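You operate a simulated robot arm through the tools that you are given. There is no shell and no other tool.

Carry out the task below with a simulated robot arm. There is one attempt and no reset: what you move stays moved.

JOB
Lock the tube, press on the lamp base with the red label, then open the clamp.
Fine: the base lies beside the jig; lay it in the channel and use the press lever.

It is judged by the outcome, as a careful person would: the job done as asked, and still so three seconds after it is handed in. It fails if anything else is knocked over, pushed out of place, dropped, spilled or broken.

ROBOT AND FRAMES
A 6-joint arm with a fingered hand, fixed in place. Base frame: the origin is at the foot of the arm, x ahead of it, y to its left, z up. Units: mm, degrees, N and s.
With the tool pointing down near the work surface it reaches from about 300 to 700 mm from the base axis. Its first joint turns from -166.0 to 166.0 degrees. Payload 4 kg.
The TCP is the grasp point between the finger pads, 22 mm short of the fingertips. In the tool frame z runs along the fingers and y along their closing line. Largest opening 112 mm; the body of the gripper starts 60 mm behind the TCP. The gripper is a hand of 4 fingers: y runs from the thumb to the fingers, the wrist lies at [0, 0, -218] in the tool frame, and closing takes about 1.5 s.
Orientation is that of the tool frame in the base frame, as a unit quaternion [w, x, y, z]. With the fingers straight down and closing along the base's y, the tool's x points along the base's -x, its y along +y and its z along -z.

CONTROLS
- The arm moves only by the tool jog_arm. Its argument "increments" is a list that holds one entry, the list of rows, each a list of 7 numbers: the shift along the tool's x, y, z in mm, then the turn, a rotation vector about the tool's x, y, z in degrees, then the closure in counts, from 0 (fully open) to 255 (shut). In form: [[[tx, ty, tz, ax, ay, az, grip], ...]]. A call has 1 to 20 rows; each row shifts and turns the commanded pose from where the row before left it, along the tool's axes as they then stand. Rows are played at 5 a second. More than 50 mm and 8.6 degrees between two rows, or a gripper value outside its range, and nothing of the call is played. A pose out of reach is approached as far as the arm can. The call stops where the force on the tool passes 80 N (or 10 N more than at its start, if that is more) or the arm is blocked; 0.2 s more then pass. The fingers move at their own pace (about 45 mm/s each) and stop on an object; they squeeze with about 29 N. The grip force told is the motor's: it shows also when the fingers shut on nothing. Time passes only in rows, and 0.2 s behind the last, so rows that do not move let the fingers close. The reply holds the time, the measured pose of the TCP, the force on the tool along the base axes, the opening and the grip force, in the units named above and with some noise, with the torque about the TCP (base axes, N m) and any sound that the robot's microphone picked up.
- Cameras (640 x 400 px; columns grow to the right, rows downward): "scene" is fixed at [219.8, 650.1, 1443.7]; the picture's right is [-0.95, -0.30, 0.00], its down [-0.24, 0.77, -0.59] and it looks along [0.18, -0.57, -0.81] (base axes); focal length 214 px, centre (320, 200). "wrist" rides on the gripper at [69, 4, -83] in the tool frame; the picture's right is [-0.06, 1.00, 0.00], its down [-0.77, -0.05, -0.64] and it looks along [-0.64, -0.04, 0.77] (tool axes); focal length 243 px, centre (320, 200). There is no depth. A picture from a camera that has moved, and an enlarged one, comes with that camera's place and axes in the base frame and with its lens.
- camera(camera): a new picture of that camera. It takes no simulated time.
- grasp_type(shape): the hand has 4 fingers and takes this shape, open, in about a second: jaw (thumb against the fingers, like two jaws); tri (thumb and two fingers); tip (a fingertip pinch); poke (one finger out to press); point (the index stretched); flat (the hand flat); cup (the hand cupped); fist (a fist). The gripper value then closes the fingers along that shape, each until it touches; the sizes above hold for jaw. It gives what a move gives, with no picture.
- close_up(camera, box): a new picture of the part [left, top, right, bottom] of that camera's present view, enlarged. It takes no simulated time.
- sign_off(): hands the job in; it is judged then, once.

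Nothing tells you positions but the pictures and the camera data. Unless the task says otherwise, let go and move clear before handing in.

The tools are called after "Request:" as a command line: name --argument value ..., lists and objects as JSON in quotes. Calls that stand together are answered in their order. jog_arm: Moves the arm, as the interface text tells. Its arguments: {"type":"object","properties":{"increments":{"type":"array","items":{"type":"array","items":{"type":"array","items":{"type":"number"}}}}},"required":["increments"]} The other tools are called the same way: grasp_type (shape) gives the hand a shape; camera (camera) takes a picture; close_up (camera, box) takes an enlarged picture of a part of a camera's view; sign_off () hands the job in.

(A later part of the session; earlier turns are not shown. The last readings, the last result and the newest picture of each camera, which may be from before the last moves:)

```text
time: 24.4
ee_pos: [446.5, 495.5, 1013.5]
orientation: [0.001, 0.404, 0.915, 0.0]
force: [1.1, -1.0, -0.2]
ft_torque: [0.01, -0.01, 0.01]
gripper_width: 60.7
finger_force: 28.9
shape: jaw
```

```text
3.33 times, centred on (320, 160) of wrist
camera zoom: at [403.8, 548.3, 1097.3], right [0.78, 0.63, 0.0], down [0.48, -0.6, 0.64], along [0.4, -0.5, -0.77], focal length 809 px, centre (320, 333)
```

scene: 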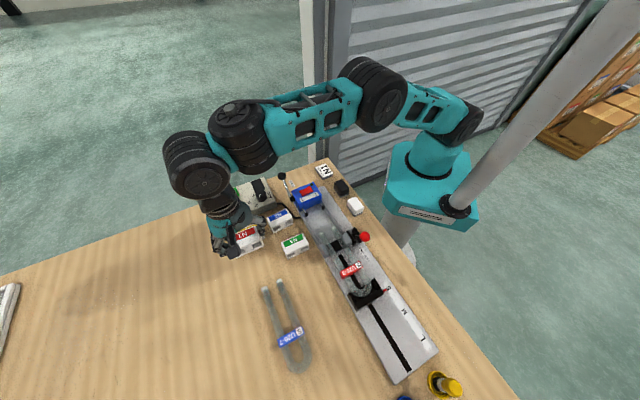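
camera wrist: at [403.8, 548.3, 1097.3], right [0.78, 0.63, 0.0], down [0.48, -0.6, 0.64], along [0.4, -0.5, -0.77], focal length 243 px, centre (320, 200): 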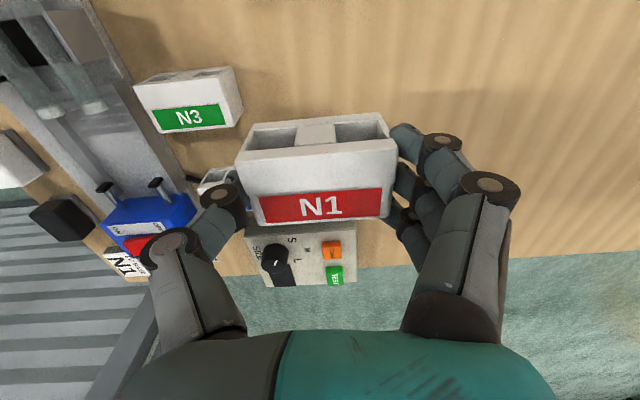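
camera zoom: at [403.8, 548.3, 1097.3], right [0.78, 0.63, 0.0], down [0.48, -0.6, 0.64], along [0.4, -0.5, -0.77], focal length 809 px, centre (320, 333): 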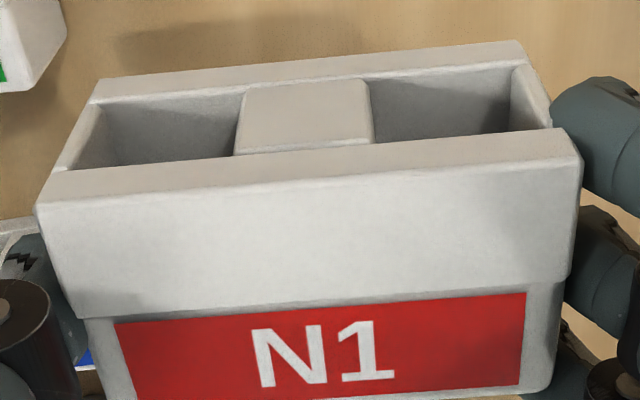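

Request:
jog_arm --increments '[[[0, 0, 0, 0, 0, -1.7, 180], [-6.2, -34.2, 0, 0, 0, 0, 180], [-6.2, -34.2, 0, 0, 0, 0, 180], [-6.2, -34.2, 0, 0, 0, 0, 180], [-6.2, -34.2, 0, 0, 0, 0, 180], [-6.2, -34.2, 0, 0, 0, 0, 180], [-6.1, -34.1, 0, 0, 0, 0, 180]]]'

Request:
camera --camera "wrist"

Request:
close_up --camera "scene" --box '[270, 170, 390, 245]'

```text
time: 26.0
ee_pos: [325.8, 326.9, 1012.4]
orientation: [0.0, 0.39, 0.921, 0.0]
force: [-0.1, 0.5, -1.0]
ft_torque: [0.03, 0.02, 0.0]
gripper_width: 60.3
finger_force: 29.2
shape: jaw
```

```text
taken
camera wrist: at [280.0, 377.4, 1096.6], right [0.76, 0.65, 0.0], down [0.5, -0.58, 0.64], along [0.42, -0.49, -0.77], focal length 243 px, centre (320, 200)
```

wrist: 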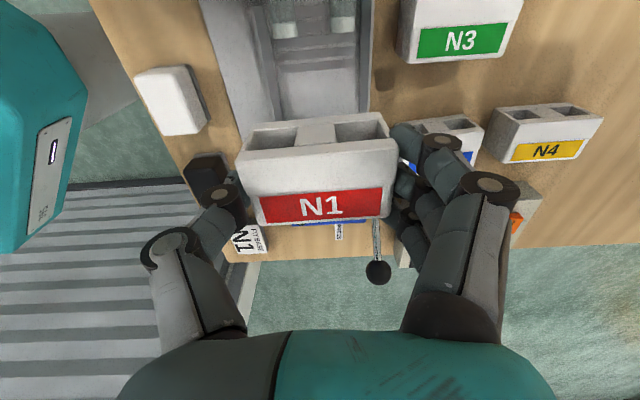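

```text
5.33 times, centred on (330, 208) of scene
camera zoom: at [219.8, 650.1, 1443.7], right [-0.95, -0.3, 0.0], down [-0.24, 0.77, -0.59], along [0.18, -0.57, -0.81], focal length 1144 px, centre (267, 160)
```

zoom: 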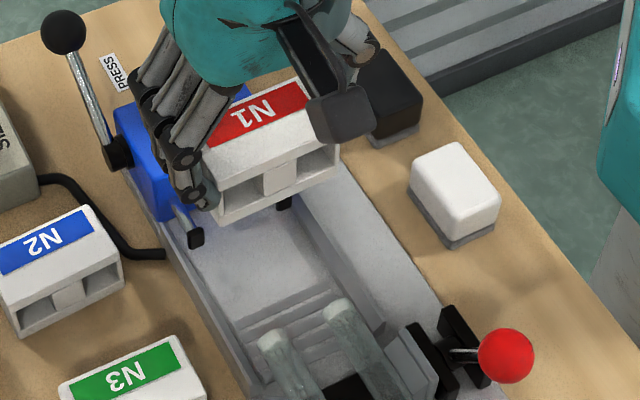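

Request:
close_up --camera "wrist" --box '[210, 0, 402, 120]'

Request:
close_up --camera "wrist" --box '[224, 100, 416, 220]'

```text
3.33 times, centred on (306, 60) of wrist
camera zoom: at [280.0, 377.4, 1096.6], right [0.76, 0.65, 0.0], down [0.5, -0.58, 0.64], along [0.42, -0.49, -0.77], focal length 809 px, centre (367, 667)
```

zoom: 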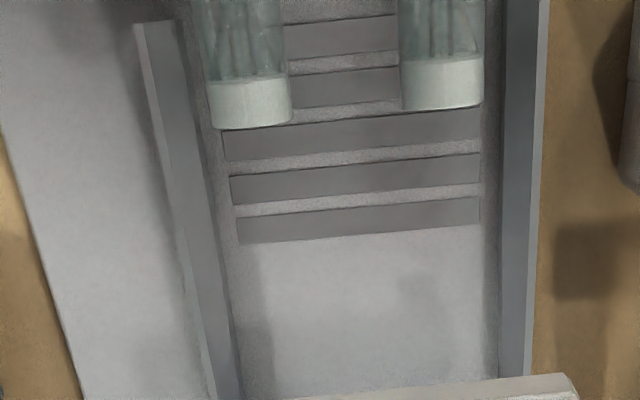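

```text
3.33 times, centred on (320, 160) of wrist
camera zoom: at [280.0, 377.4, 1096.6], right [0.76, 0.65, 0.0], down [0.5, -0.58, 0.64], along [0.42, -0.49, -0.77], focal length 809 px, centre (320, 333)
```

zoom: 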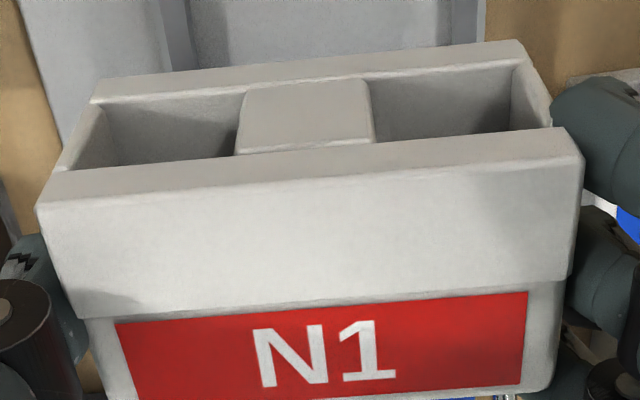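

The base is centred over the channel within about 1 mm and nearly parallel to it. I'll nudge it 1 mm toward the tube and lower to just above the rails, then check against the push rods.

Request:
jog_arm --increments '[[[1, 0, 0, 0, 0, 0.5, 180], [0, 0, 20, 0, 0, 0, 180], [0, 0, 20, 0, 0, 0, 180], [0, 0, 17, 0, 0, 0, 180], [0, 0, 0, 0, 0, 0, 180]]]'

Request:
camera --camera "wrist"

Request:
close_up --camera "scene" --box '[290, 180, 354, 220]'

```text
time: 27.2
ee_pos: [323.3, 327.5, 957.3]
orientation: [0.0, 0.394, 0.919, 0.001]
force: [0.4, 0.3, -0.5]
ft_torque: [-0.01, 0.01, 0.02]
gripper_width: 60.4
finger_force: 29.3
shape: jaw
```

```text
taken
camera wrist: at [279.6, 378.9, 1040.3], right [0.77, 0.64, 0.0], down [0.49, -0.59, 0.64], along [0.41, -0.49, -0.77], focal length 243 px, centre (320, 200)
```

wrist: 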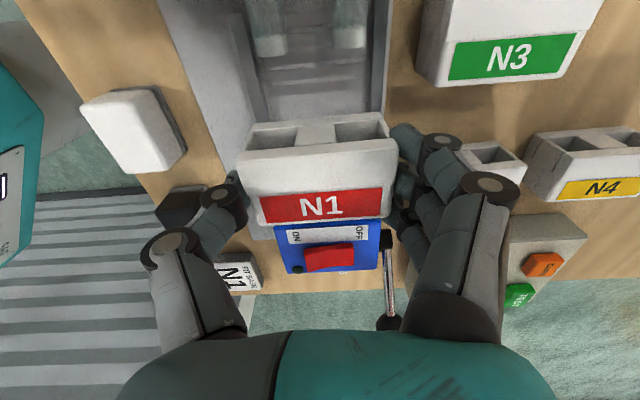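

```text
10.00 times, centred on (322, 200) of scene
camera zoom: at [219.8, 650.1, 1443.7], right [-0.95, -0.3, 0.0], down [-0.24, 0.77, -0.59], along [0.18, -0.57, -0.81], focal length 2145 px, centre (300, 200)
```

zoom: 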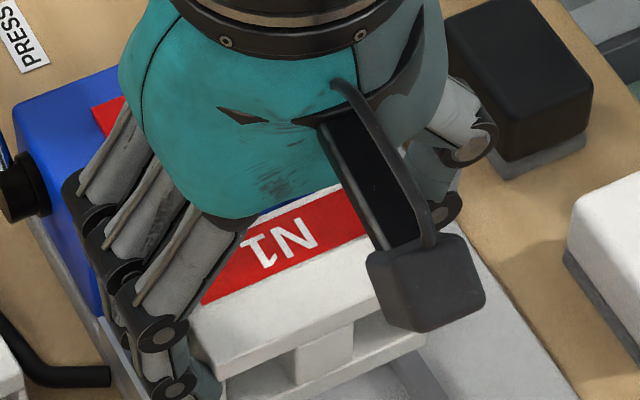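

Request:
close_up --camera "wrist" --box '[200, 0, 440, 150]'

Request:
close_up --camera "wrist" --box '[224, 170, 416, 290]'

```text
2.67 times, centred on (320, 75) of wrist
camera zoom: at [279.6, 378.9, 1040.3], right [0.77, 0.64, 0.0], down [0.49, -0.59, 0.64], along [0.41, -0.49, -0.77], focal length 647 px, centre (320, 533)
```

zoom: 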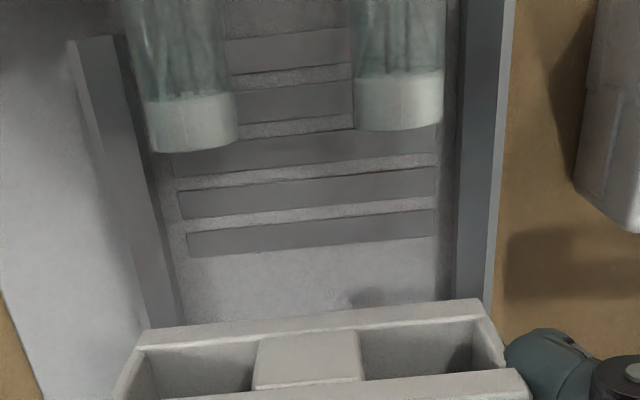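

```text
3.33 times, centred on (320, 230) of wrist
camera zoom: at [279.6, 378.9, 1040.3], right [0.77, 0.64, 0.0], down [0.49, -0.59, 0.64], along [0.41, -0.49, -0.77], focal length 809 px, centre (320, 100)
```

zoom: 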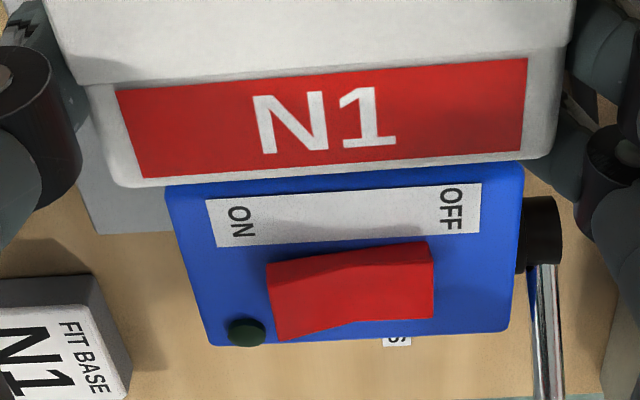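

Request:
jog_arm --increments '[[[0, -0.6, 10, 0, 0, 0, 180], [0, 0, 10, 0, 0, 0, 180], [0, 0, 8, 0, 0, 0, 180], [0, 0, 6, 0, 0, 0, 180], [0, 0, 0, 0, 0, 0, 180]]]'

Request:
camera --camera "wrist"

Request:
close_up --camera "scene" --box '[290, 180, 354, 220]'

```text
time: 28.4
ee_pos: [323.8, 327.2, 922.4]
orientation: [0.0, 0.394, 0.919, 0.0]
force: [0.8, 0.3, -1.0]
ft_torque: [0.01, 0.03, 0.0]
gripper_width: 60.3
finger_force: 29.4
shape: jaw
```

```text
taken
camera wrist: at [279.5, 378.6, 1005.5], right [0.77, 0.64, 0.0], down [0.49, -0.59, 0.64], along [0.41, -0.49, -0.77], focal length 243 px, centre (320, 200)
```

wrist: 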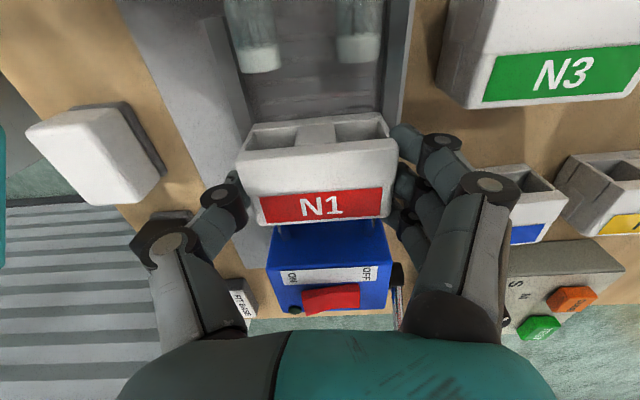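

```text
10.00 times, centred on (322, 200) of scene
camera zoom: at [219.8, 650.1, 1443.7], right [-0.95, -0.3, 0.0], down [-0.24, 0.77, -0.59], along [0.18, -0.57, -0.81], focal length 2145 px, centre (300, 200)
```

zoom: 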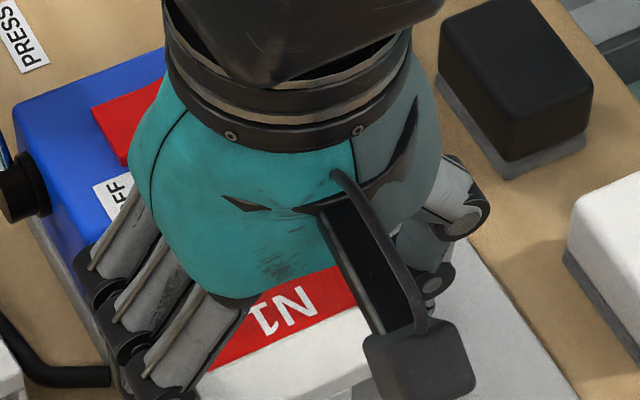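

Request:
close_up --camera "wrist" --box '[200, 50, 440, 200]'

Request:
close_up --camera "wrist" --box '[210, 180, 420, 311]'

```text
2.67 times, centred on (320, 125) of wrist
camera zoom: at [279.5, 378.6, 1005.5], right [0.77, 0.64, 0.0], down [0.49, -0.59, 0.64], along [0.41, -0.49, -0.77], focal length 647 px, centre (320, 400)
```

zoom: 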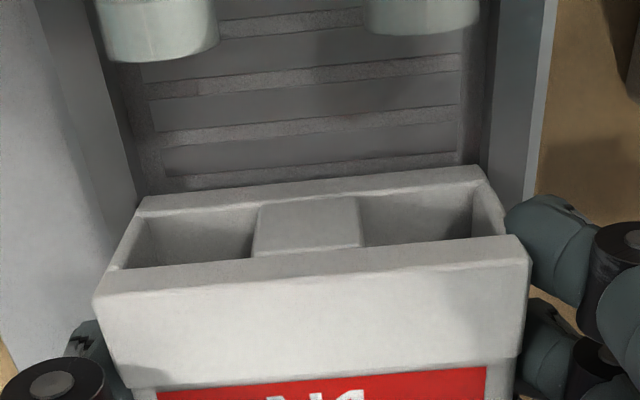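

```text
3.05 times, centred on (315, 246) of wrist
camera zoom: at [279.5, 378.6, 1005.5], right [0.77, 0.64, 0.0], down [0.49, -0.59, 0.64], along [0.41, -0.49, -0.77], focal length 739 px, centre (335, 61)
```

zoom: 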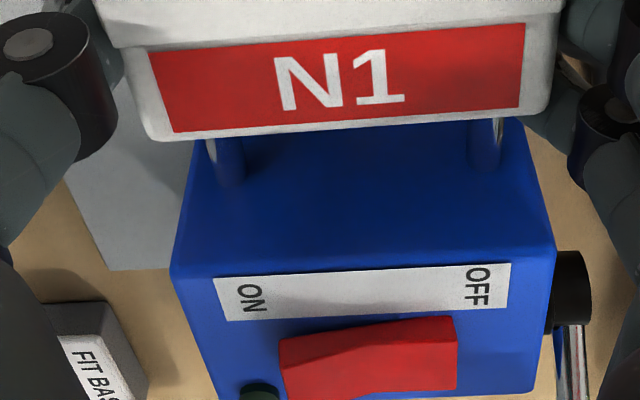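

Request:
jog_arm --increments '[[[0, 0, 4, 0, 0, 0, 180], [0, 0, 2, 0, 0, 0, 180], [0, 0, 1, 0, 0, 0, 180], [0, 0, 0, 0, 0, 0, 180]]]'

```text
time: 29.4
ee_pos: [324.0, 327.1, 914.9]
orientation: [0.0, 0.394, 0.919, 0.0]
force: [-3.6, 4.5, 3.1]
ft_torque: [0.08, -0.07, 0.15]
gripper_width: 60.4
finger_force: 29.4
shape: jaw
```

Request:
close_up --camera "wrist" --box '[200, 50, 440, 200]'

Request:
close_up --camera "wrist" --box '[210, 180, 420, 311]'

Request:
close_up --camera "scene" --box '[290, 180, 370, 230]'

```text
2.67 times, centred on (320, 125) of wrist
camera zoom: at [279.5, 378.7, 998.8], right [0.77, 0.64, 0.0], down [0.49, -0.59, 0.64], along [0.41, -0.49, -0.77], focal length 647 px, centre (320, 400)
```

zoom: 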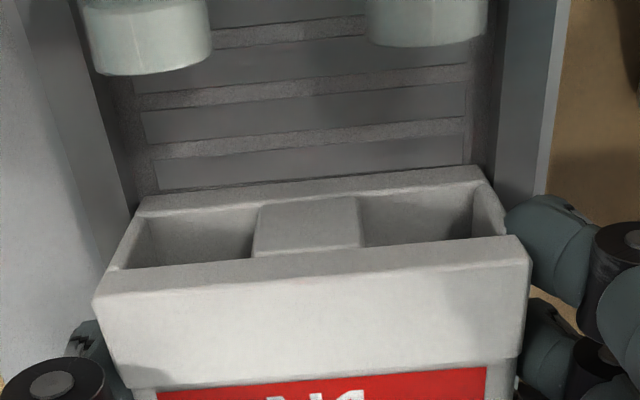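

```text
3.05 times, centred on (315, 246) of wrist
camera zoom: at [279.5, 378.7, 998.8], right [0.77, 0.64, 0.0], down [0.49, -0.59, 0.64], along [0.41, -0.49, -0.77], focal length 739 px, centre (335, 61)
```

zoom: 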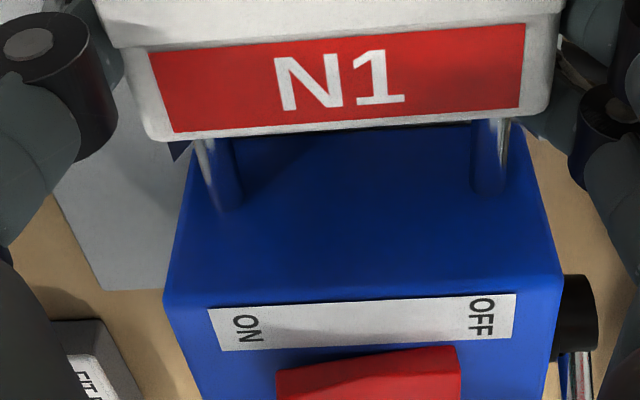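

```text
8.00 times, centred on (330, 205) of scene
camera zoom: at [219.8, 650.1, 1443.7], right [-0.95, -0.3, 0.0], down [-0.24, 0.77, -0.59], along [0.18, -0.57, -0.81], focal length 1716 px, centre (240, 160)
```

zoom: 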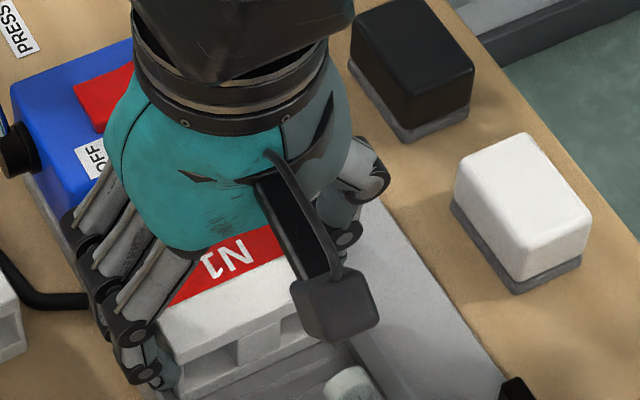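

A light contact (≈6 N toward the tube, on the far side) suggests the rear finger is touching a push rod. I'll back up a little and look at the fingers.

Request:
jog_arm --increments '[[[0, 0, -6, 0, 0, 0, 180], [0, 0, -6, 0, 0, 0, 180]]]'

Request:
close_up --camera "wrist" --box '[350, 100, 510, 260]'

Request:
close_up --camera "wrist" --box '[200, 60, 440, 230]'

```text
time: 30.0
ee_pos: [325.1, 326.5, 927.0]
orientation: [0.0, 0.395, 0.919, 0.0]
force: [1.3, -0.6, -1.1]
ft_torque: [-0.02, -0.04, 0.0]
gripper_width: 60.4
finger_force: 28.7
shape: jaw
```

```text
2.50 times, centred on (430, 180) of wrist
camera zoom: at [279.9, 378.3, 1010.9], right [0.77, 0.64, 0.0], down [0.49, -0.59, 0.64], along [0.41, -0.49, -0.77], focal length 606 px, centre (45, 250)
```

zoom: 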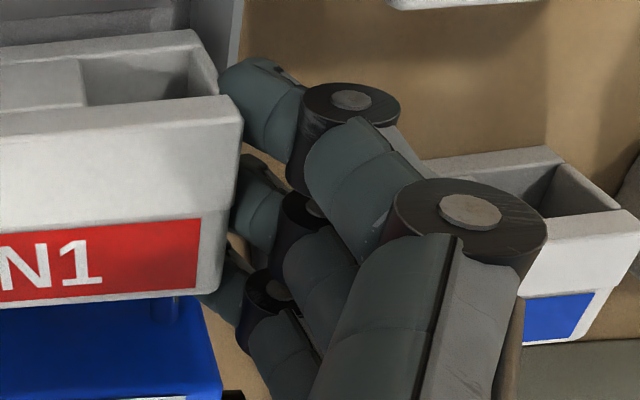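

```text
2.35 times, centred on (320, 145) of wrist
camera zoom: at [279.9, 378.3, 1010.9], right [0.77, 0.64, 0.0], down [0.49, -0.59, 0.64], along [0.41, -0.49, -0.77], focal length 571 px, centre (320, 329)
```

zoom: 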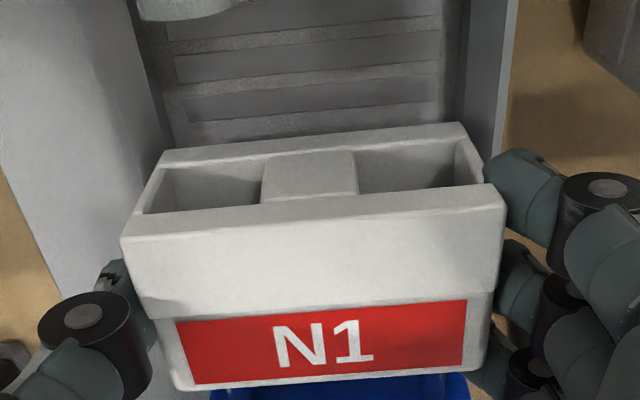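

Request:
jog_arm --increments '[[[5, -0.2, 0, 0, 0, 0, 180], [5, -0.2, 0, 0, 0, 0, 180], [0, 0, 0, 0, 0, 0, 180]]]'

Request:
close_up --camera "wrist" --box '[200, 20, 440, 190]'

```text
time: 30.8
ee_pos: [316.4, 334.2, 926.6]
orientation: [-0.001, 0.394, 0.919, 0.0]
force: [-0.4, 0.0, -0.4]
ft_torque: [0.0, -0.04, 0.0]
gripper_width: 60.4
finger_force: 29.4
shape: jaw
```

```text
2.35 times, centred on (320, 105) of wrist
camera zoom: at [272.2, 385.5, 1011.1], right [0.77, 0.64, 0.0], down [0.49, -0.59, 0.64], along [0.41, -0.49, -0.77], focal length 571 px, centre (320, 424)
```

zoom: 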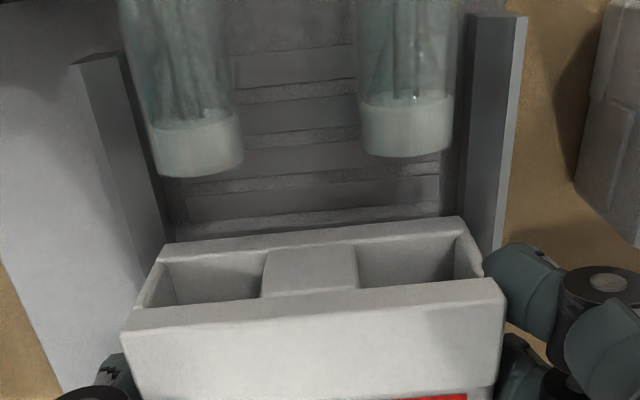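

Request:
jog_arm --increments '[[[0, 0, 5, 0, 0, 0, 180], [0, 0, 3, 0, 0, 0, 180], [0, 0, 2, 0, 0, 0, 180], [0, 0, 0, 0, 0, 0, 180]]]'

```text
time: 31.8
ee_pos: [316.2, 333.6, 917.4]
orientation: [0.001, 0.394, 0.919, 0.0]
force: [-0.8, 1.2, -0.9]
ft_torque: [0.0, -0.02, 0.0]
gripper_width: 60.3
finger_force: 28.7
shape: jaw
```

Request:
jog_arm --increments '[[[0, 0, 1.5, 0, 0, 0, 180], [0, 0, 1, 0, 0, 0, 180], [0, 0, 0, 0, 0, 0, 180]]]'

```text
time: 32.6
ee_pos: [318.1, 333.4, 914.6]
orientation: [0.0, 0.394, 0.919, 0.0]
force: [-0.1, -0.8, 5.7]
ft_torque: [0.12, -0.17, 0.0]
gripper_width: 60.3
finger_force: 29.5
shape: jaw
```

Request:
close_up --camera "wrist" --box '[200, 20, 440, 190]'

Request:
close_up --camera "wrist" --box '[350, 60, 510, 220]'

Request:
close_up --camera "scene" --box '[290, 190, 354, 230]'

```text
2.35 times, centred on (320, 105) of wrist
camera zoom: at [272.4, 385.2, 998.4], right [0.77, 0.64, 0.0], down [0.49, -0.59, 0.64], along [0.41, -0.49, -0.77], focal length 571 px, centre (320, 424)
```

zoom: 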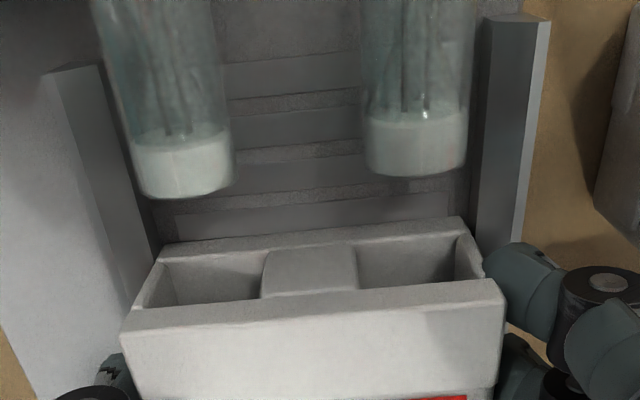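

```text
2.50 times, centred on (430, 140) of wrist
camera zoom: at [272.4, 385.2, 998.4], right [0.77, 0.64, 0.0], down [0.49, -0.59, 0.64], along [0.41, -0.49, -0.77], focal length 606 px, centre (45, 350)
```

zoom: 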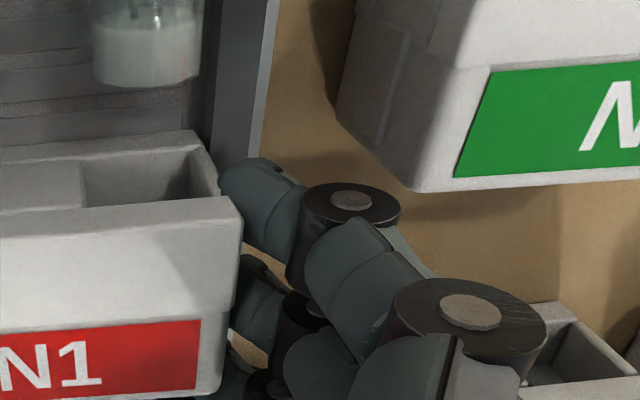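

```text
10.00 times, centred on (322, 210) of scene
camera zoom: at [219.8, 650.1, 1443.7], right [-0.95, -0.3, 0.0], down [-0.24, 0.77, -0.59], along [0.18, -0.57, -0.81], focal length 2145 px, centre (300, 100)
```

zoom: 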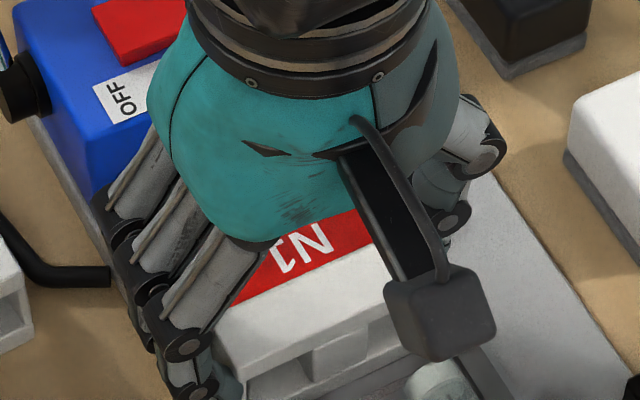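

Request:
jog_arm --increments '[[[0, 0, 0.8, 0, 0, 0, 180], [0, 0, 0, 0, 0, 0, 180]]]'

```text
time: 33.2
ee_pos: [316.7, 332.5, 913.9]
orientation: [0.0, 0.394, 0.919, 0.0]
force: [-2.0, -1.4, 12.0]
ft_torque: [0.13, -0.11, 0.01]
gripper_width: 60.3
finger_force: 28.4
shape: jaw
```

The base is now resting in the channel (contact force rises symmetrically). Releasing gently.

Request:
jog_arm --increments '[[[0, 0, 0, 0, 0, 0, 100], [0, 0, 0, 0, 0, 0, 85], [0, 0, 0, 0, 0, 0, 75], [0, 0, 0, 0, 0, 0, 70], [0, 0, 0, 0, 0, 0, 70]]]'

Request:
camera --camera "wrist"

```text
time: 34.4
ee_pos: [318.1, 333.8, 913.5]
orientation: [0.0, 0.394, 0.919, 0.0]
force: [0.5, -0.6, -0.4]
ft_torque: [0.04, -0.01, 0.02]
gripper_width: 80.7
finger_force: 0.1
shape: jaw
```

```text
taken
camera wrist: at [272.5, 385.2, 997.4], right [0.77, 0.64, 0.0], down [0.49, -0.59, 0.64], along [0.41, -0.49, -0.77], focal length 243 px, centre (320, 200)
```

wrist: 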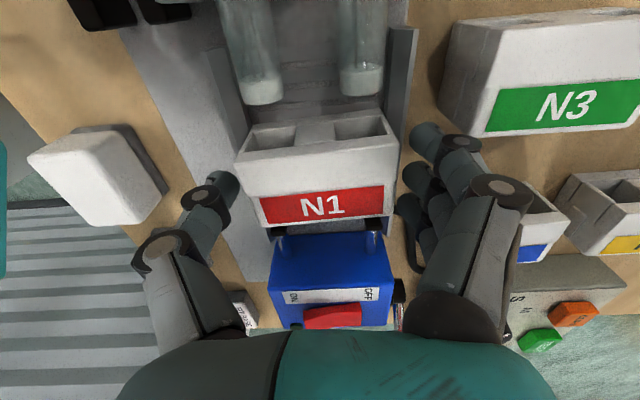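

Request:
jog_arm --increments '[[[0, 0, -8, 0, 0, 0, 60], [0, 0, -15, 0, 0, 0, 60], [0, 0, -25, 0, 0, 0, 60], [0, 0, -30, 0, 0, 0, 60], [0, 0, -30, 0, 0, 0, 60]]]'

Request:
camera --camera "wrist"

Request:
close_up --camera "wrist" --box '[220, 40, 412, 160]'

Request:
close_up --camera "wrist" --box '[220, 140, 412, 260]'

```text
time: 35.6
ee_pos: [317.3, 333.7, 1021.8]
orientation: [0.0, 0.393, 0.919, 0.0]
force: [-0.2, 0.4, 0.9]
ft_torque: [-0.04, 0.01, -0.02]
gripper_width: 85.4
finger_force: 0.0
shape: jaw
```

```text
taken
camera wrist: at [272.8, 385.3, 1105.8], right [0.77, 0.64, 0.0], down [0.49, -0.59, 0.64], along [0.41, -0.49, -0.77], focal length 243 px, centre (320, 200)
```

wrist: 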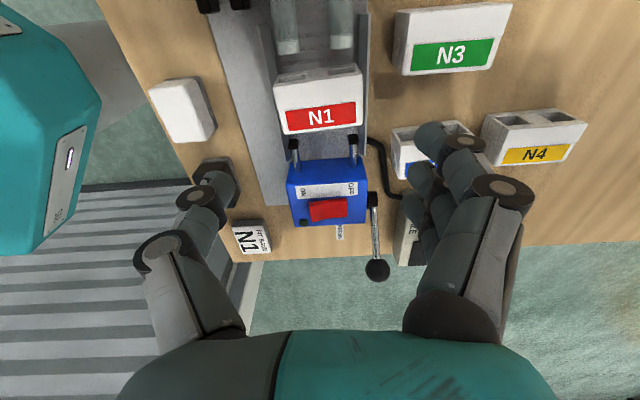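

```text
3.33 times, centred on (316, 100) of wrist
camera zoom: at [272.8, 385.3, 1105.8], right [0.77, 0.64, 0.0], down [0.49, -0.59, 0.64], along [0.41, -0.49, -0.77], focal length 809 px, centre (333, 533)
```

zoom: 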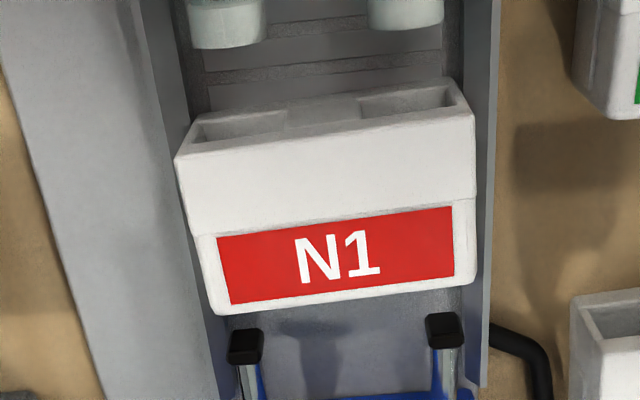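

```text
3.33 times, centred on (316, 200) of wrist
camera zoom: at [272.8, 385.3, 1105.8], right [0.77, 0.64, 0.0], down [0.49, -0.59, 0.64], along [0.41, -0.49, -0.77], focal length 809 px, centre (333, 200)
```

zoom: 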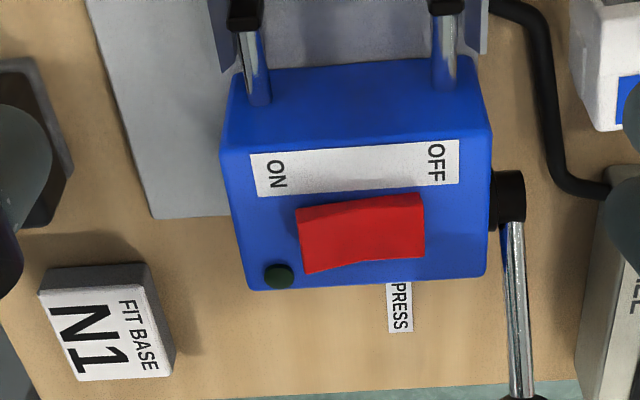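

The base sits squarely in the channel between rods and tube ends. Next is the black press-lever knob (≈(469,249,949)); I'll turn the hand so the fingers can push it forward (toward the tube) from behind.

Request:
jog_arm --increments '[[[0, 0, -18, 0, 0, 8.0, 27], [0, 0, 0, 0, 0, 8.0, 27], [0, 0, 0, 0, 0, 8.0, 27], [0, 0, 0, 0, 0, 8.0, 27], [0, 0, 0, 0, 0, 8.0, 27], [0, 0, 0, 0, 0, 8.0, 27], [0, 0, 0, 0, 0, 8.0, 27], [0, 0, 0, 0, 0, 8.0, 27], [0, 0, 0, 0, 0, 8.0, 27], [0, 0, 0, 0, 0, 8.0, 27], [0, 0, 0, 0, 0, 8.0, 27], [14, 30.4, 0, 0, 0, 0, 27], [14, 30.4, 0, 0, 0, 0, 27], [14, 30.4, 0, 0, 0, 0, 27], [14, 30.4, 0, 0, 0, 0, 27], [13.6, 30.2, 0, 0, 0, 0, 27]]]'

Request:
camera --camera "wrist"

Request:
close_up --camera "scene" --box '[240, 150, 400, 250]'

```text
time: 39.0
ee_pos: [475.5, 276.7, 1041.6]
orientation: [-0.001, 0.922, 0.387, 0.0]
force: [-0.7, 1.0, -0.6]
ft_torque: [-0.03, 0.02, -0.01]
gripper_width: 99.8
finger_force: 0.0
shape: jaw
```

```text
taken
camera wrist: at [525.8, 321.8, 1124.1], right [0.67, -0.74, 0.0], down [-0.57, -0.51, 0.64], along [-0.48, -0.43, -0.77], focal length 243 px, centre (320, 200)
```

wrist: 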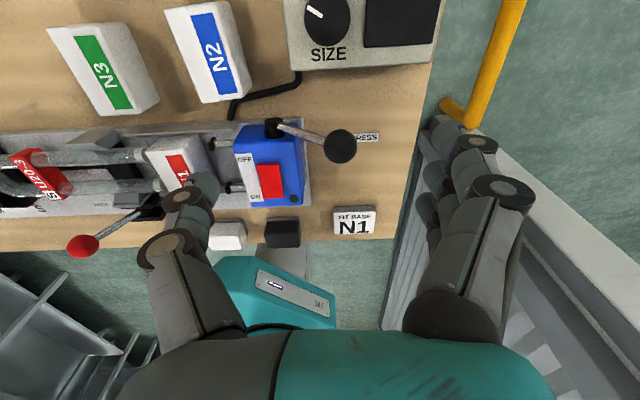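

```text
4.00 times, centred on (320, 200) of scene
camera zoom: at [219.8, 650.1, 1443.7], right [-0.95, -0.3, 0.0], down [-0.24, 0.77, -0.59], along [0.18, -0.57, -0.81], focal length 858 px, centre (320, 200)
```

zoom: 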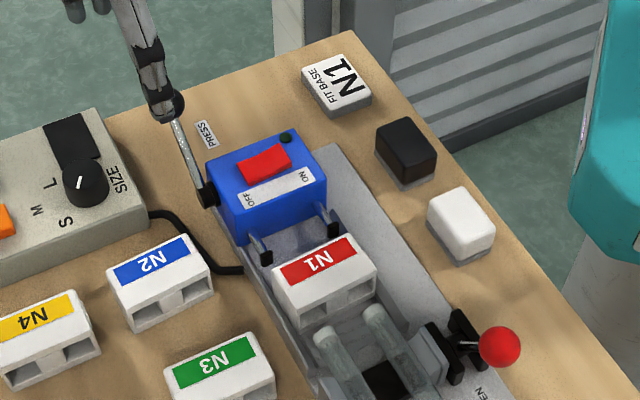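

Request:
jog_arm --increments '[[[0, 0, 25, 0, 0, 0, 27], [0, 0, 25, 0, 0, 0, 27], [0, 0, 25, 0, 0, 0, 27], [0, 0, 16, 0, 0, 0, 27], [0, 0, 0, 0, 0, 0, 27]]]'

Request:
camera --camera "wrist"

Request:
close_up --camera "scene" --box '[240, 150, 368, 230]'

```text
time: 40.2
ee_pos: [475.7, 275.8, 949.3]
orientation: [-0.001, 0.922, 0.388, 0.0]
force: [0.2, 0.7, 1.3]
ft_torque: [-0.01, -0.01, 0.02]
gripper_width: 100.1
finger_force: 0.1
shape: jaw
```

```text
taken
camera wrist: at [526.0, 321.5, 1032.8], right [0.67, -0.74, 0.0], down [-0.57, -0.51, 0.64], along [-0.48, -0.43, -0.77], focal length 243 px, centre (320, 200)
```

wrist: 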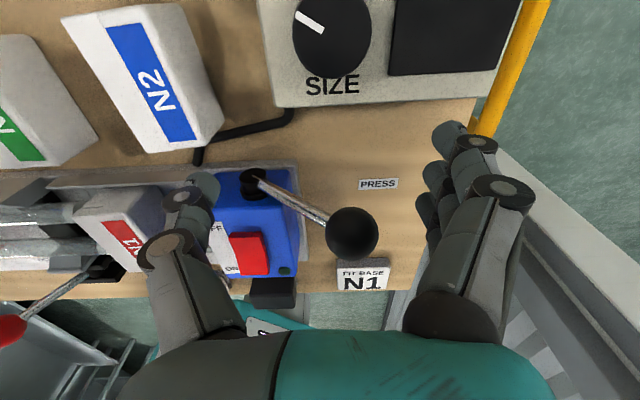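

```text
5.00 times, centred on (304, 190) of scene
camera zoom: at [219.8, 650.1, 1443.7], right [-0.95, -0.3, 0.0], down [-0.24, 0.77, -0.59], along [0.18, -0.57, -0.81], focal length 1072 px, centre (400, 250)
```

zoom: 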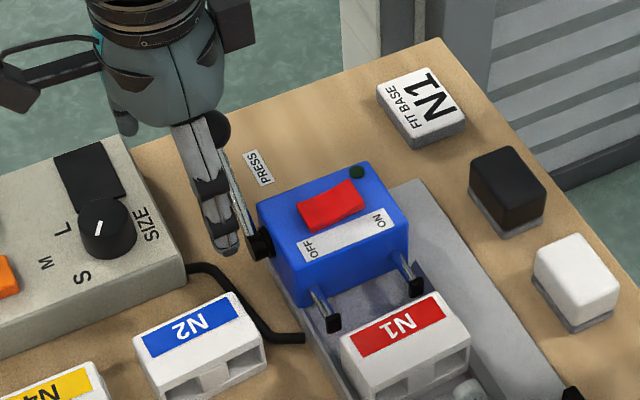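

Request:
jog_arm --increments '[[[0, -8, 0, 0, 0, 0, 27], [0, -8, 0, 0, 0, 0, 27], [0, -6, 0, 0, 0, 0, 27], [0, -5, -5, 0, 0, 0, 27], [0, -5, -5, 0, 0, 0, 27], [0, -5, -4, 0, 0, 0, 27]]]'

Request:
camera --camera "wrist"

```text
time: 41.6
ee_pos: [449.0, 302.5, 963.4]
orientation: [0.0, 0.922, 0.387, -0.001]
force: [8.1, -4.8, -5.0]
ft_torque: [0.21, 0.04, 0.28]
gripper_width: 101.1
finger_force: 0.1
shape: jaw
```

```text
taken
camera wrist: at [500.1, 347.6, 1046.8], right [0.67, -0.74, 0.0], down [-0.57, -0.51, 0.64], along [-0.48, -0.43, -0.77], focal length 243 px, centre (320, 200)
```

wrist: 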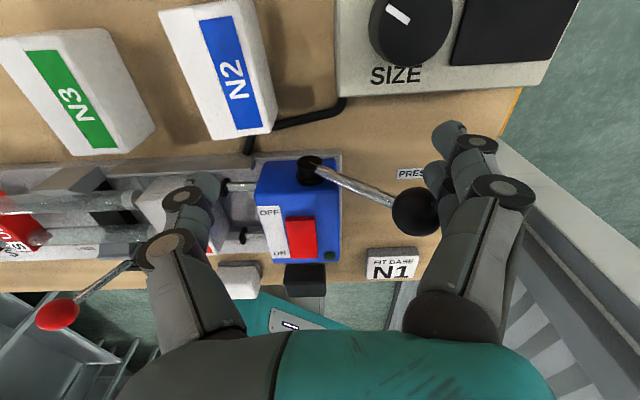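

Request:
jog_arm --increments '[[[0, -4, -1, 0, 0, 0, 27], [0, -4, -1, 0, 0, 0, 27], [0, -4, -2, 0, 0, 0, 27]]]'

Request:
camera --camera "wrist"

```text
time: 42.4
ee_pos: [439.6, 311.1, 967.5]
orientation: [-0.001, 0.922, 0.388, 0.0]
force: [9.8, -6.0, -0.1]
ft_torque: [-0.08, -0.05, 0.41]
gripper_width: 101.1
finger_force: 0.1
shape: jaw
```

```text
taken
camera wrist: at [491.5, 356.3, 1050.9], right [0.67, -0.74, 0.0], down [-0.57, -0.51, 0.64], along [-0.48, -0.43, -0.77], focal length 243 px, centre (320, 200)
```

wrist: 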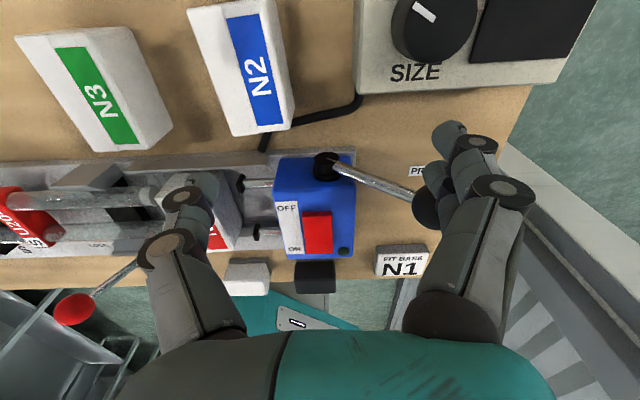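

The lever resists and one finger just bends, since the knob must first move mostly upward. I'll retreat and instead pinch the knob from its sides (closing across the jig) and carry it along its arc.

Request:
jog_arm --increments '[[[0, 12, 0, 0, 0, 0, 27], [0, 12, 0, 0, 0, 0, 27], [0, 11, 0, 0, 0, 0, 27], [0, 0, -25, 0, 0, 0, 27], [0, 0, -25, 0, 0, 0, 27], [0, 0, -25, 0, 0, 0, 27]]]'

Request:
jog_arm --increments '[[[0, 0, 0, 0, 0, -8.2, 60], [0, 0, 0, 0, 0, -8.2, 60], [0, 0, 0, 0, 0, -8.2, 60], [0, 0, 0, 0, 0, -8.2, 60], [0, 0, 0, 0, 0, -8.2, 60], [0, 0, 0, 0, 0, -8.2, 60], [0, 0, 0, 0, 0, -8.2, 60], [0, 0, 0, 0, 0, -8.2, 60], [0, 0, 0, 0, 0, -8.2, 60], [0, 0, 0, 0, 0, -8.2, 60], [0, 0, 0, 0, 0, -8.2, 60], [-15, -12, 0, 0, 0, 0, 60], [-14.5, -11, 0, 0, 0, 0, 60]]]'

Request:
camera --camera "wrist"

Request:
close_up --camera "scene" --box '[240, 150, 368, 230]'

```text
time: 43.8
ee_pos: [464.7, 286.1, 1041.4]
orientation: [0.0, 0.922, 0.387, 0.0]
force: [0.6, 0.4, 0.6]
ft_torque: [0.01, -0.02, 0.02]
gripper_width: 100.1
finger_force: 0.0
shape: jaw
```

```text
time: 46.6
ee_pos: [469.2, 249.4, 1042.1]
orientation: [0.001, 0.376, 0.927, 0.0]
force: [0.4, -0.7, -0.8]
ft_torque: [0.0, 0.01, 0.01]
gripper_width: 85.9
finger_force: 0.1
shape: jaw
```

```text
taken
camera wrist: at [422.7, 299.7, 1125.1], right [0.74, 0.67, 0.0], down [0.52, -0.57, 0.64], along [0.43, -0.48, -0.77], focal length 243 px, centre (320, 200)
```

wrist: 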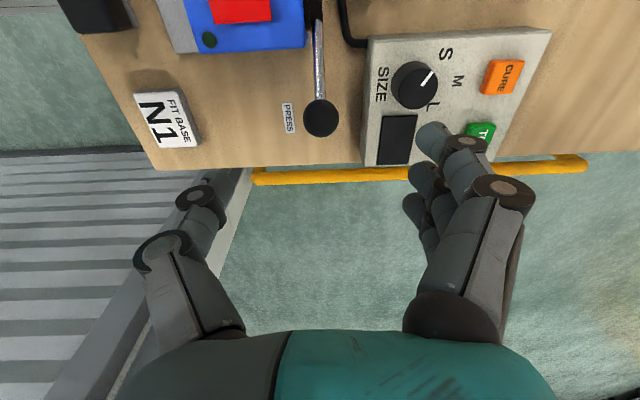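

```text
5.00 times, centred on (304, 190) of scene
camera zoom: at [219.8, 650.1, 1443.7], right [-0.95, -0.3, 0.0], down [-0.24, 0.77, -0.59], along [0.18, -0.57, -0.81], focal length 1072 px, centre (400, 250)
```

zoom: 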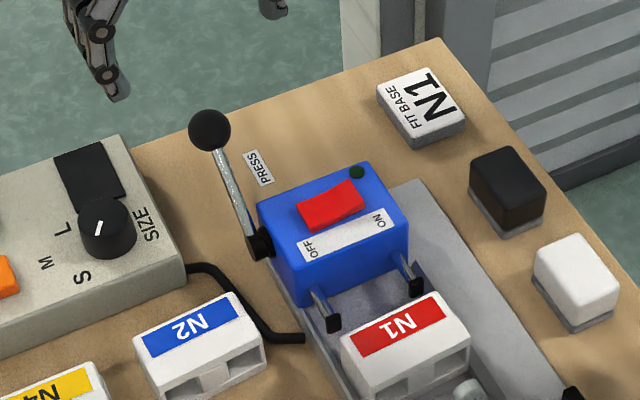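

Request:
jog_arm --increments '[[[0, 0, 25, 0, 0, 0, 80], [0, 0, 25, 0, 0, 0, 80], [0, 0, 25, 0, 0, 0, 80], [0, 0, 17, 0, 0, 0, 80], [0, 0, 0, 0, 0, 0, 140], [0, 0, 0, 0, 0, 0, 200], [0, 0, 0, 0, 0, 0, 240], [0, 0, 0, 0, 0, 0, 240], [0, 0, 0, 0, 0, 0, 240], [0, 0, 0, 0, 0, 0, 240]]]'

Request:
camera --camera "wrist"

Request:
close_up --camera "scene" --box '[240, 150, 368, 230]'

```text
time: 48.8
ee_pos: [468.2, 248.2, 948.5]
orientation: [-0.002, 0.378, 0.926, -0.001]
force: [-1.6, -4.4, -9.7]
ft_torque: [0.12, -0.11, -0.23]
gripper_width: 3.0
finger_force: 28.8
shape: jaw
```

```text
taken
camera wrist: at [422.2, 298.7, 1031.7], right [0.74, 0.67, 0.0], down [0.52, -0.57, 0.64], along [0.43, -0.48, -0.77], focal length 243 px, centre (320, 200)
```

wrist: 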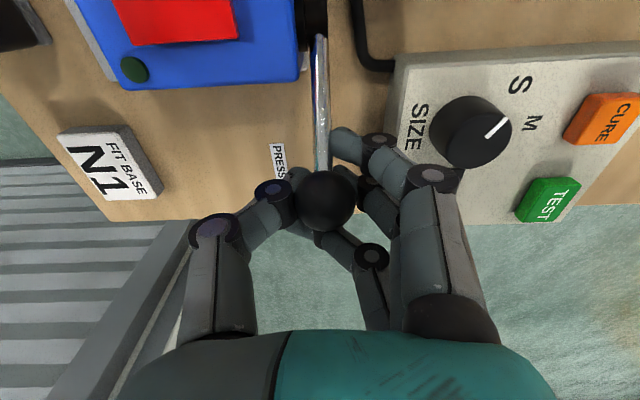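

```text
5.00 times, centred on (304, 190) of scene
camera zoom: at [219.8, 650.1, 1443.7], right [-0.95, -0.3, 0.0], down [-0.24, 0.77, -0.59], along [0.18, -0.57, -0.81], focal length 1072 px, centre (400, 250)
```

zoom: 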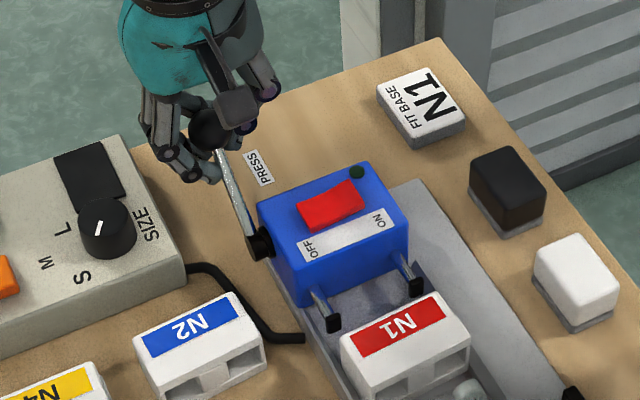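

The hand has caged the knob. Moving it along its arc: up and forward.

Request:
jog_arm --increments '[[[2.6, 0, -4.2, 0, 0, 0, 240], [2.8, 0, -4.1, 0, 0, 0, 240], [3.1, 0, -3.9, 0, 0, 0, 240]]]'

Request:
camera --camera "wrist"

Request:
close_up --camera "scene" --box '[240, 150, 368, 230]'

```text
time: 49.6
ee_pos: [462.5, 252.3, 958.1]
orientation: [-0.001, 0.381, 0.925, -0.005]
force: [23.6, -32.5, -57.2]
ft_torque: [-0.11, -0.22, -0.07]
gripper_width: 0.0
finger_force: 29.2
shape: jaw
```

```text
taken
camera wrist: at [419.1, 302.9, 1041.8], right [0.75, 0.66, -0.01], down [0.51, -0.57, 0.64], along [0.42, -0.49, -0.77], focal length 243 px, centre (320, 200)
```

wrist: 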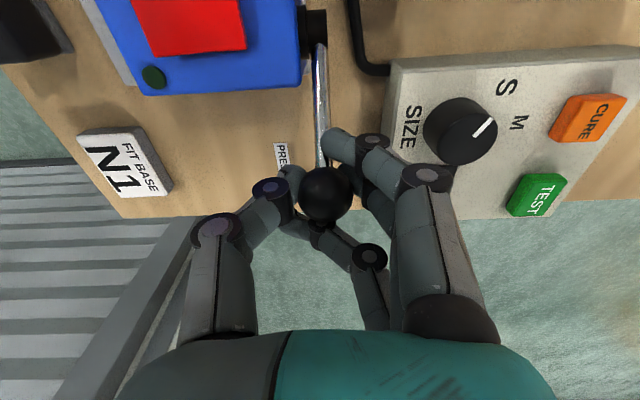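

```text
5.00 times, centred on (304, 190) of scene
camera zoom: at [219.8, 650.1, 1443.7], right [-0.95, -0.3, 0.0], down [-0.24, 0.77, -0.59], along [0.18, -0.57, -0.81], focal length 1072 px, centre (400, 250)
```

zoom: 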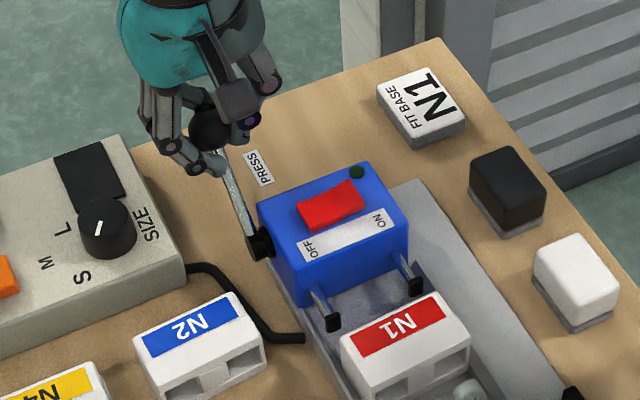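

The lever is against its stop in that direction (70 N, no motion), so it must work by pressing the knob down. I'll relax and move it down along its arc.

Request:
jog_arm --increments '[[[-3.1, 0, 3.9, 0, 0, 0, 240], [-2.8, 0, 4.1, 0, 0, 0, 240], [-2.6, 0, 4.2, 0, 0, 0, 240], [0, 0, 0, 0, 0, 0, 240]]]'

Request:
jog_arm --increments '[[[-2.1, 0, 3.4, 0, 0, 0, 240], [-2.0, 0, 3.5, 0, 0, 0, 240], [-1.9, 0, 3.5, 0, 0, 0, 240]]]'

Request:
camera --camera "wrist"

Request:
close_up --camera "scene" --box '[240, 150, 368, 230]'

```text
time: 50.6
ee_pos: [467.9, 250.5, 951.4]
orientation: [0.0, 0.376, 0.927, 0.002]
force: [-4.3, -8.2, 8.9]
ft_torque: [0.27, 0.28, -0.22]
gripper_width: 1.7
finger_force: 29.4
shape: jaw
```

```text
time: 51.4
ee_pos: [473.0, 245.4, 939.6]
orientation: [0.001, 0.377, 0.926, 0.001]
force: [-4.5, -6.7, 15.0]
ft_torque: [0.72, 0.59, -0.37]
gripper_width: 3.5
finger_force: 28.9
shape: jaw
```

```text
taken
camera wrist: at [426.9, 295.6, 1023.7], right [0.74, 0.67, 0.0], down [0.51, -0.57, 0.64], along [0.43, -0.48, -0.77], focal length 243 px, centre (320, 200)
```

wrist: 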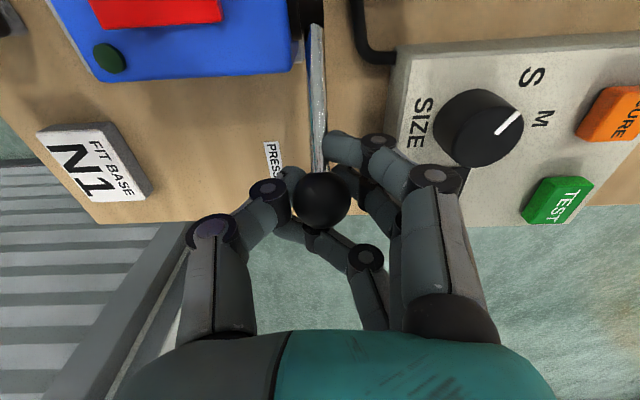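

```text
5.00 times, centred on (304, 190) of scene
camera zoom: at [219.8, 650.1, 1443.7], right [-0.95, -0.3, 0.0], down [-0.24, 0.77, -0.59], along [0.18, -0.57, -0.81], focal length 1072 px, centre (400, 250)
```

zoom: 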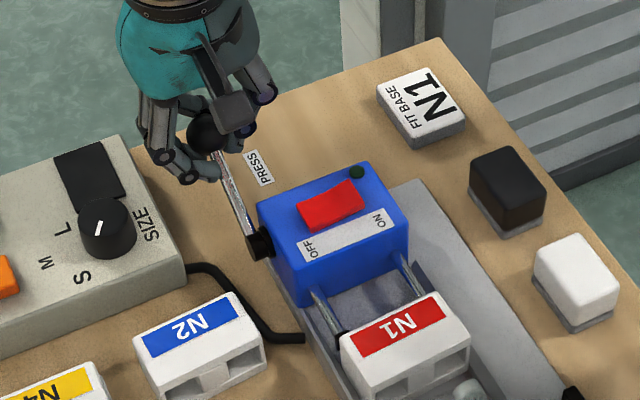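

Pressing down is right: the push rods have extended to the base. I continue along the arc in small steps.

Request:
jog_arm --increments '[[[-1.6, 0, 3.7, 0, 0, 0, 240], [-1.4, 0, 3.8, 0, 0, 0, 240], [-1.2, 0, 3.9, 0, 0, 0, 240], [-1.0, 0, 3.9, 0, 0, 0, 240]]]'

Request:
camera --camera "wrist"

Request:
close_up --camera "scene" --box '[240, 150, 368, 230]'

```text
time: 52.4
ee_pos: [478.0, 241.2, 924.1]
orientation: [0.0, 0.377, 0.926, -0.002]
force: [-2.1, -15.0, 4.9]
ft_torque: [-0.06, 0.1, -0.22]
gripper_width: 2.9
finger_force: 29.7
shape: jaw
```

```text
taken
camera wrist: at [430.7, 291.5, 1007.8], right [0.74, 0.67, 0.0], down [0.51, -0.57, 0.64], along [0.43, -0.48, -0.77], focal length 243 px, centre (320, 200)
```

wrist: 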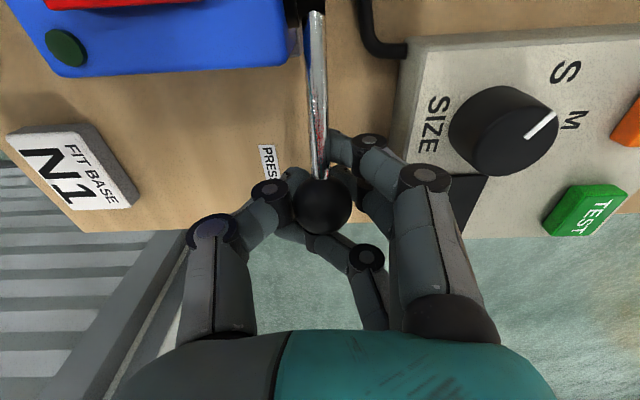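

```text
5.00 times, centred on (304, 190) of scene
camera zoom: at [219.8, 650.1, 1443.7], right [-0.95, -0.3, 0.0], down [-0.24, 0.77, -0.59], along [0.18, -0.57, -0.81], focal length 1072 px, centre (400, 250)
```

zoom: 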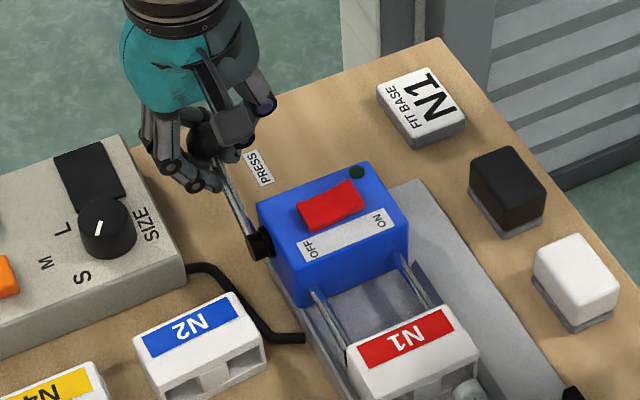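

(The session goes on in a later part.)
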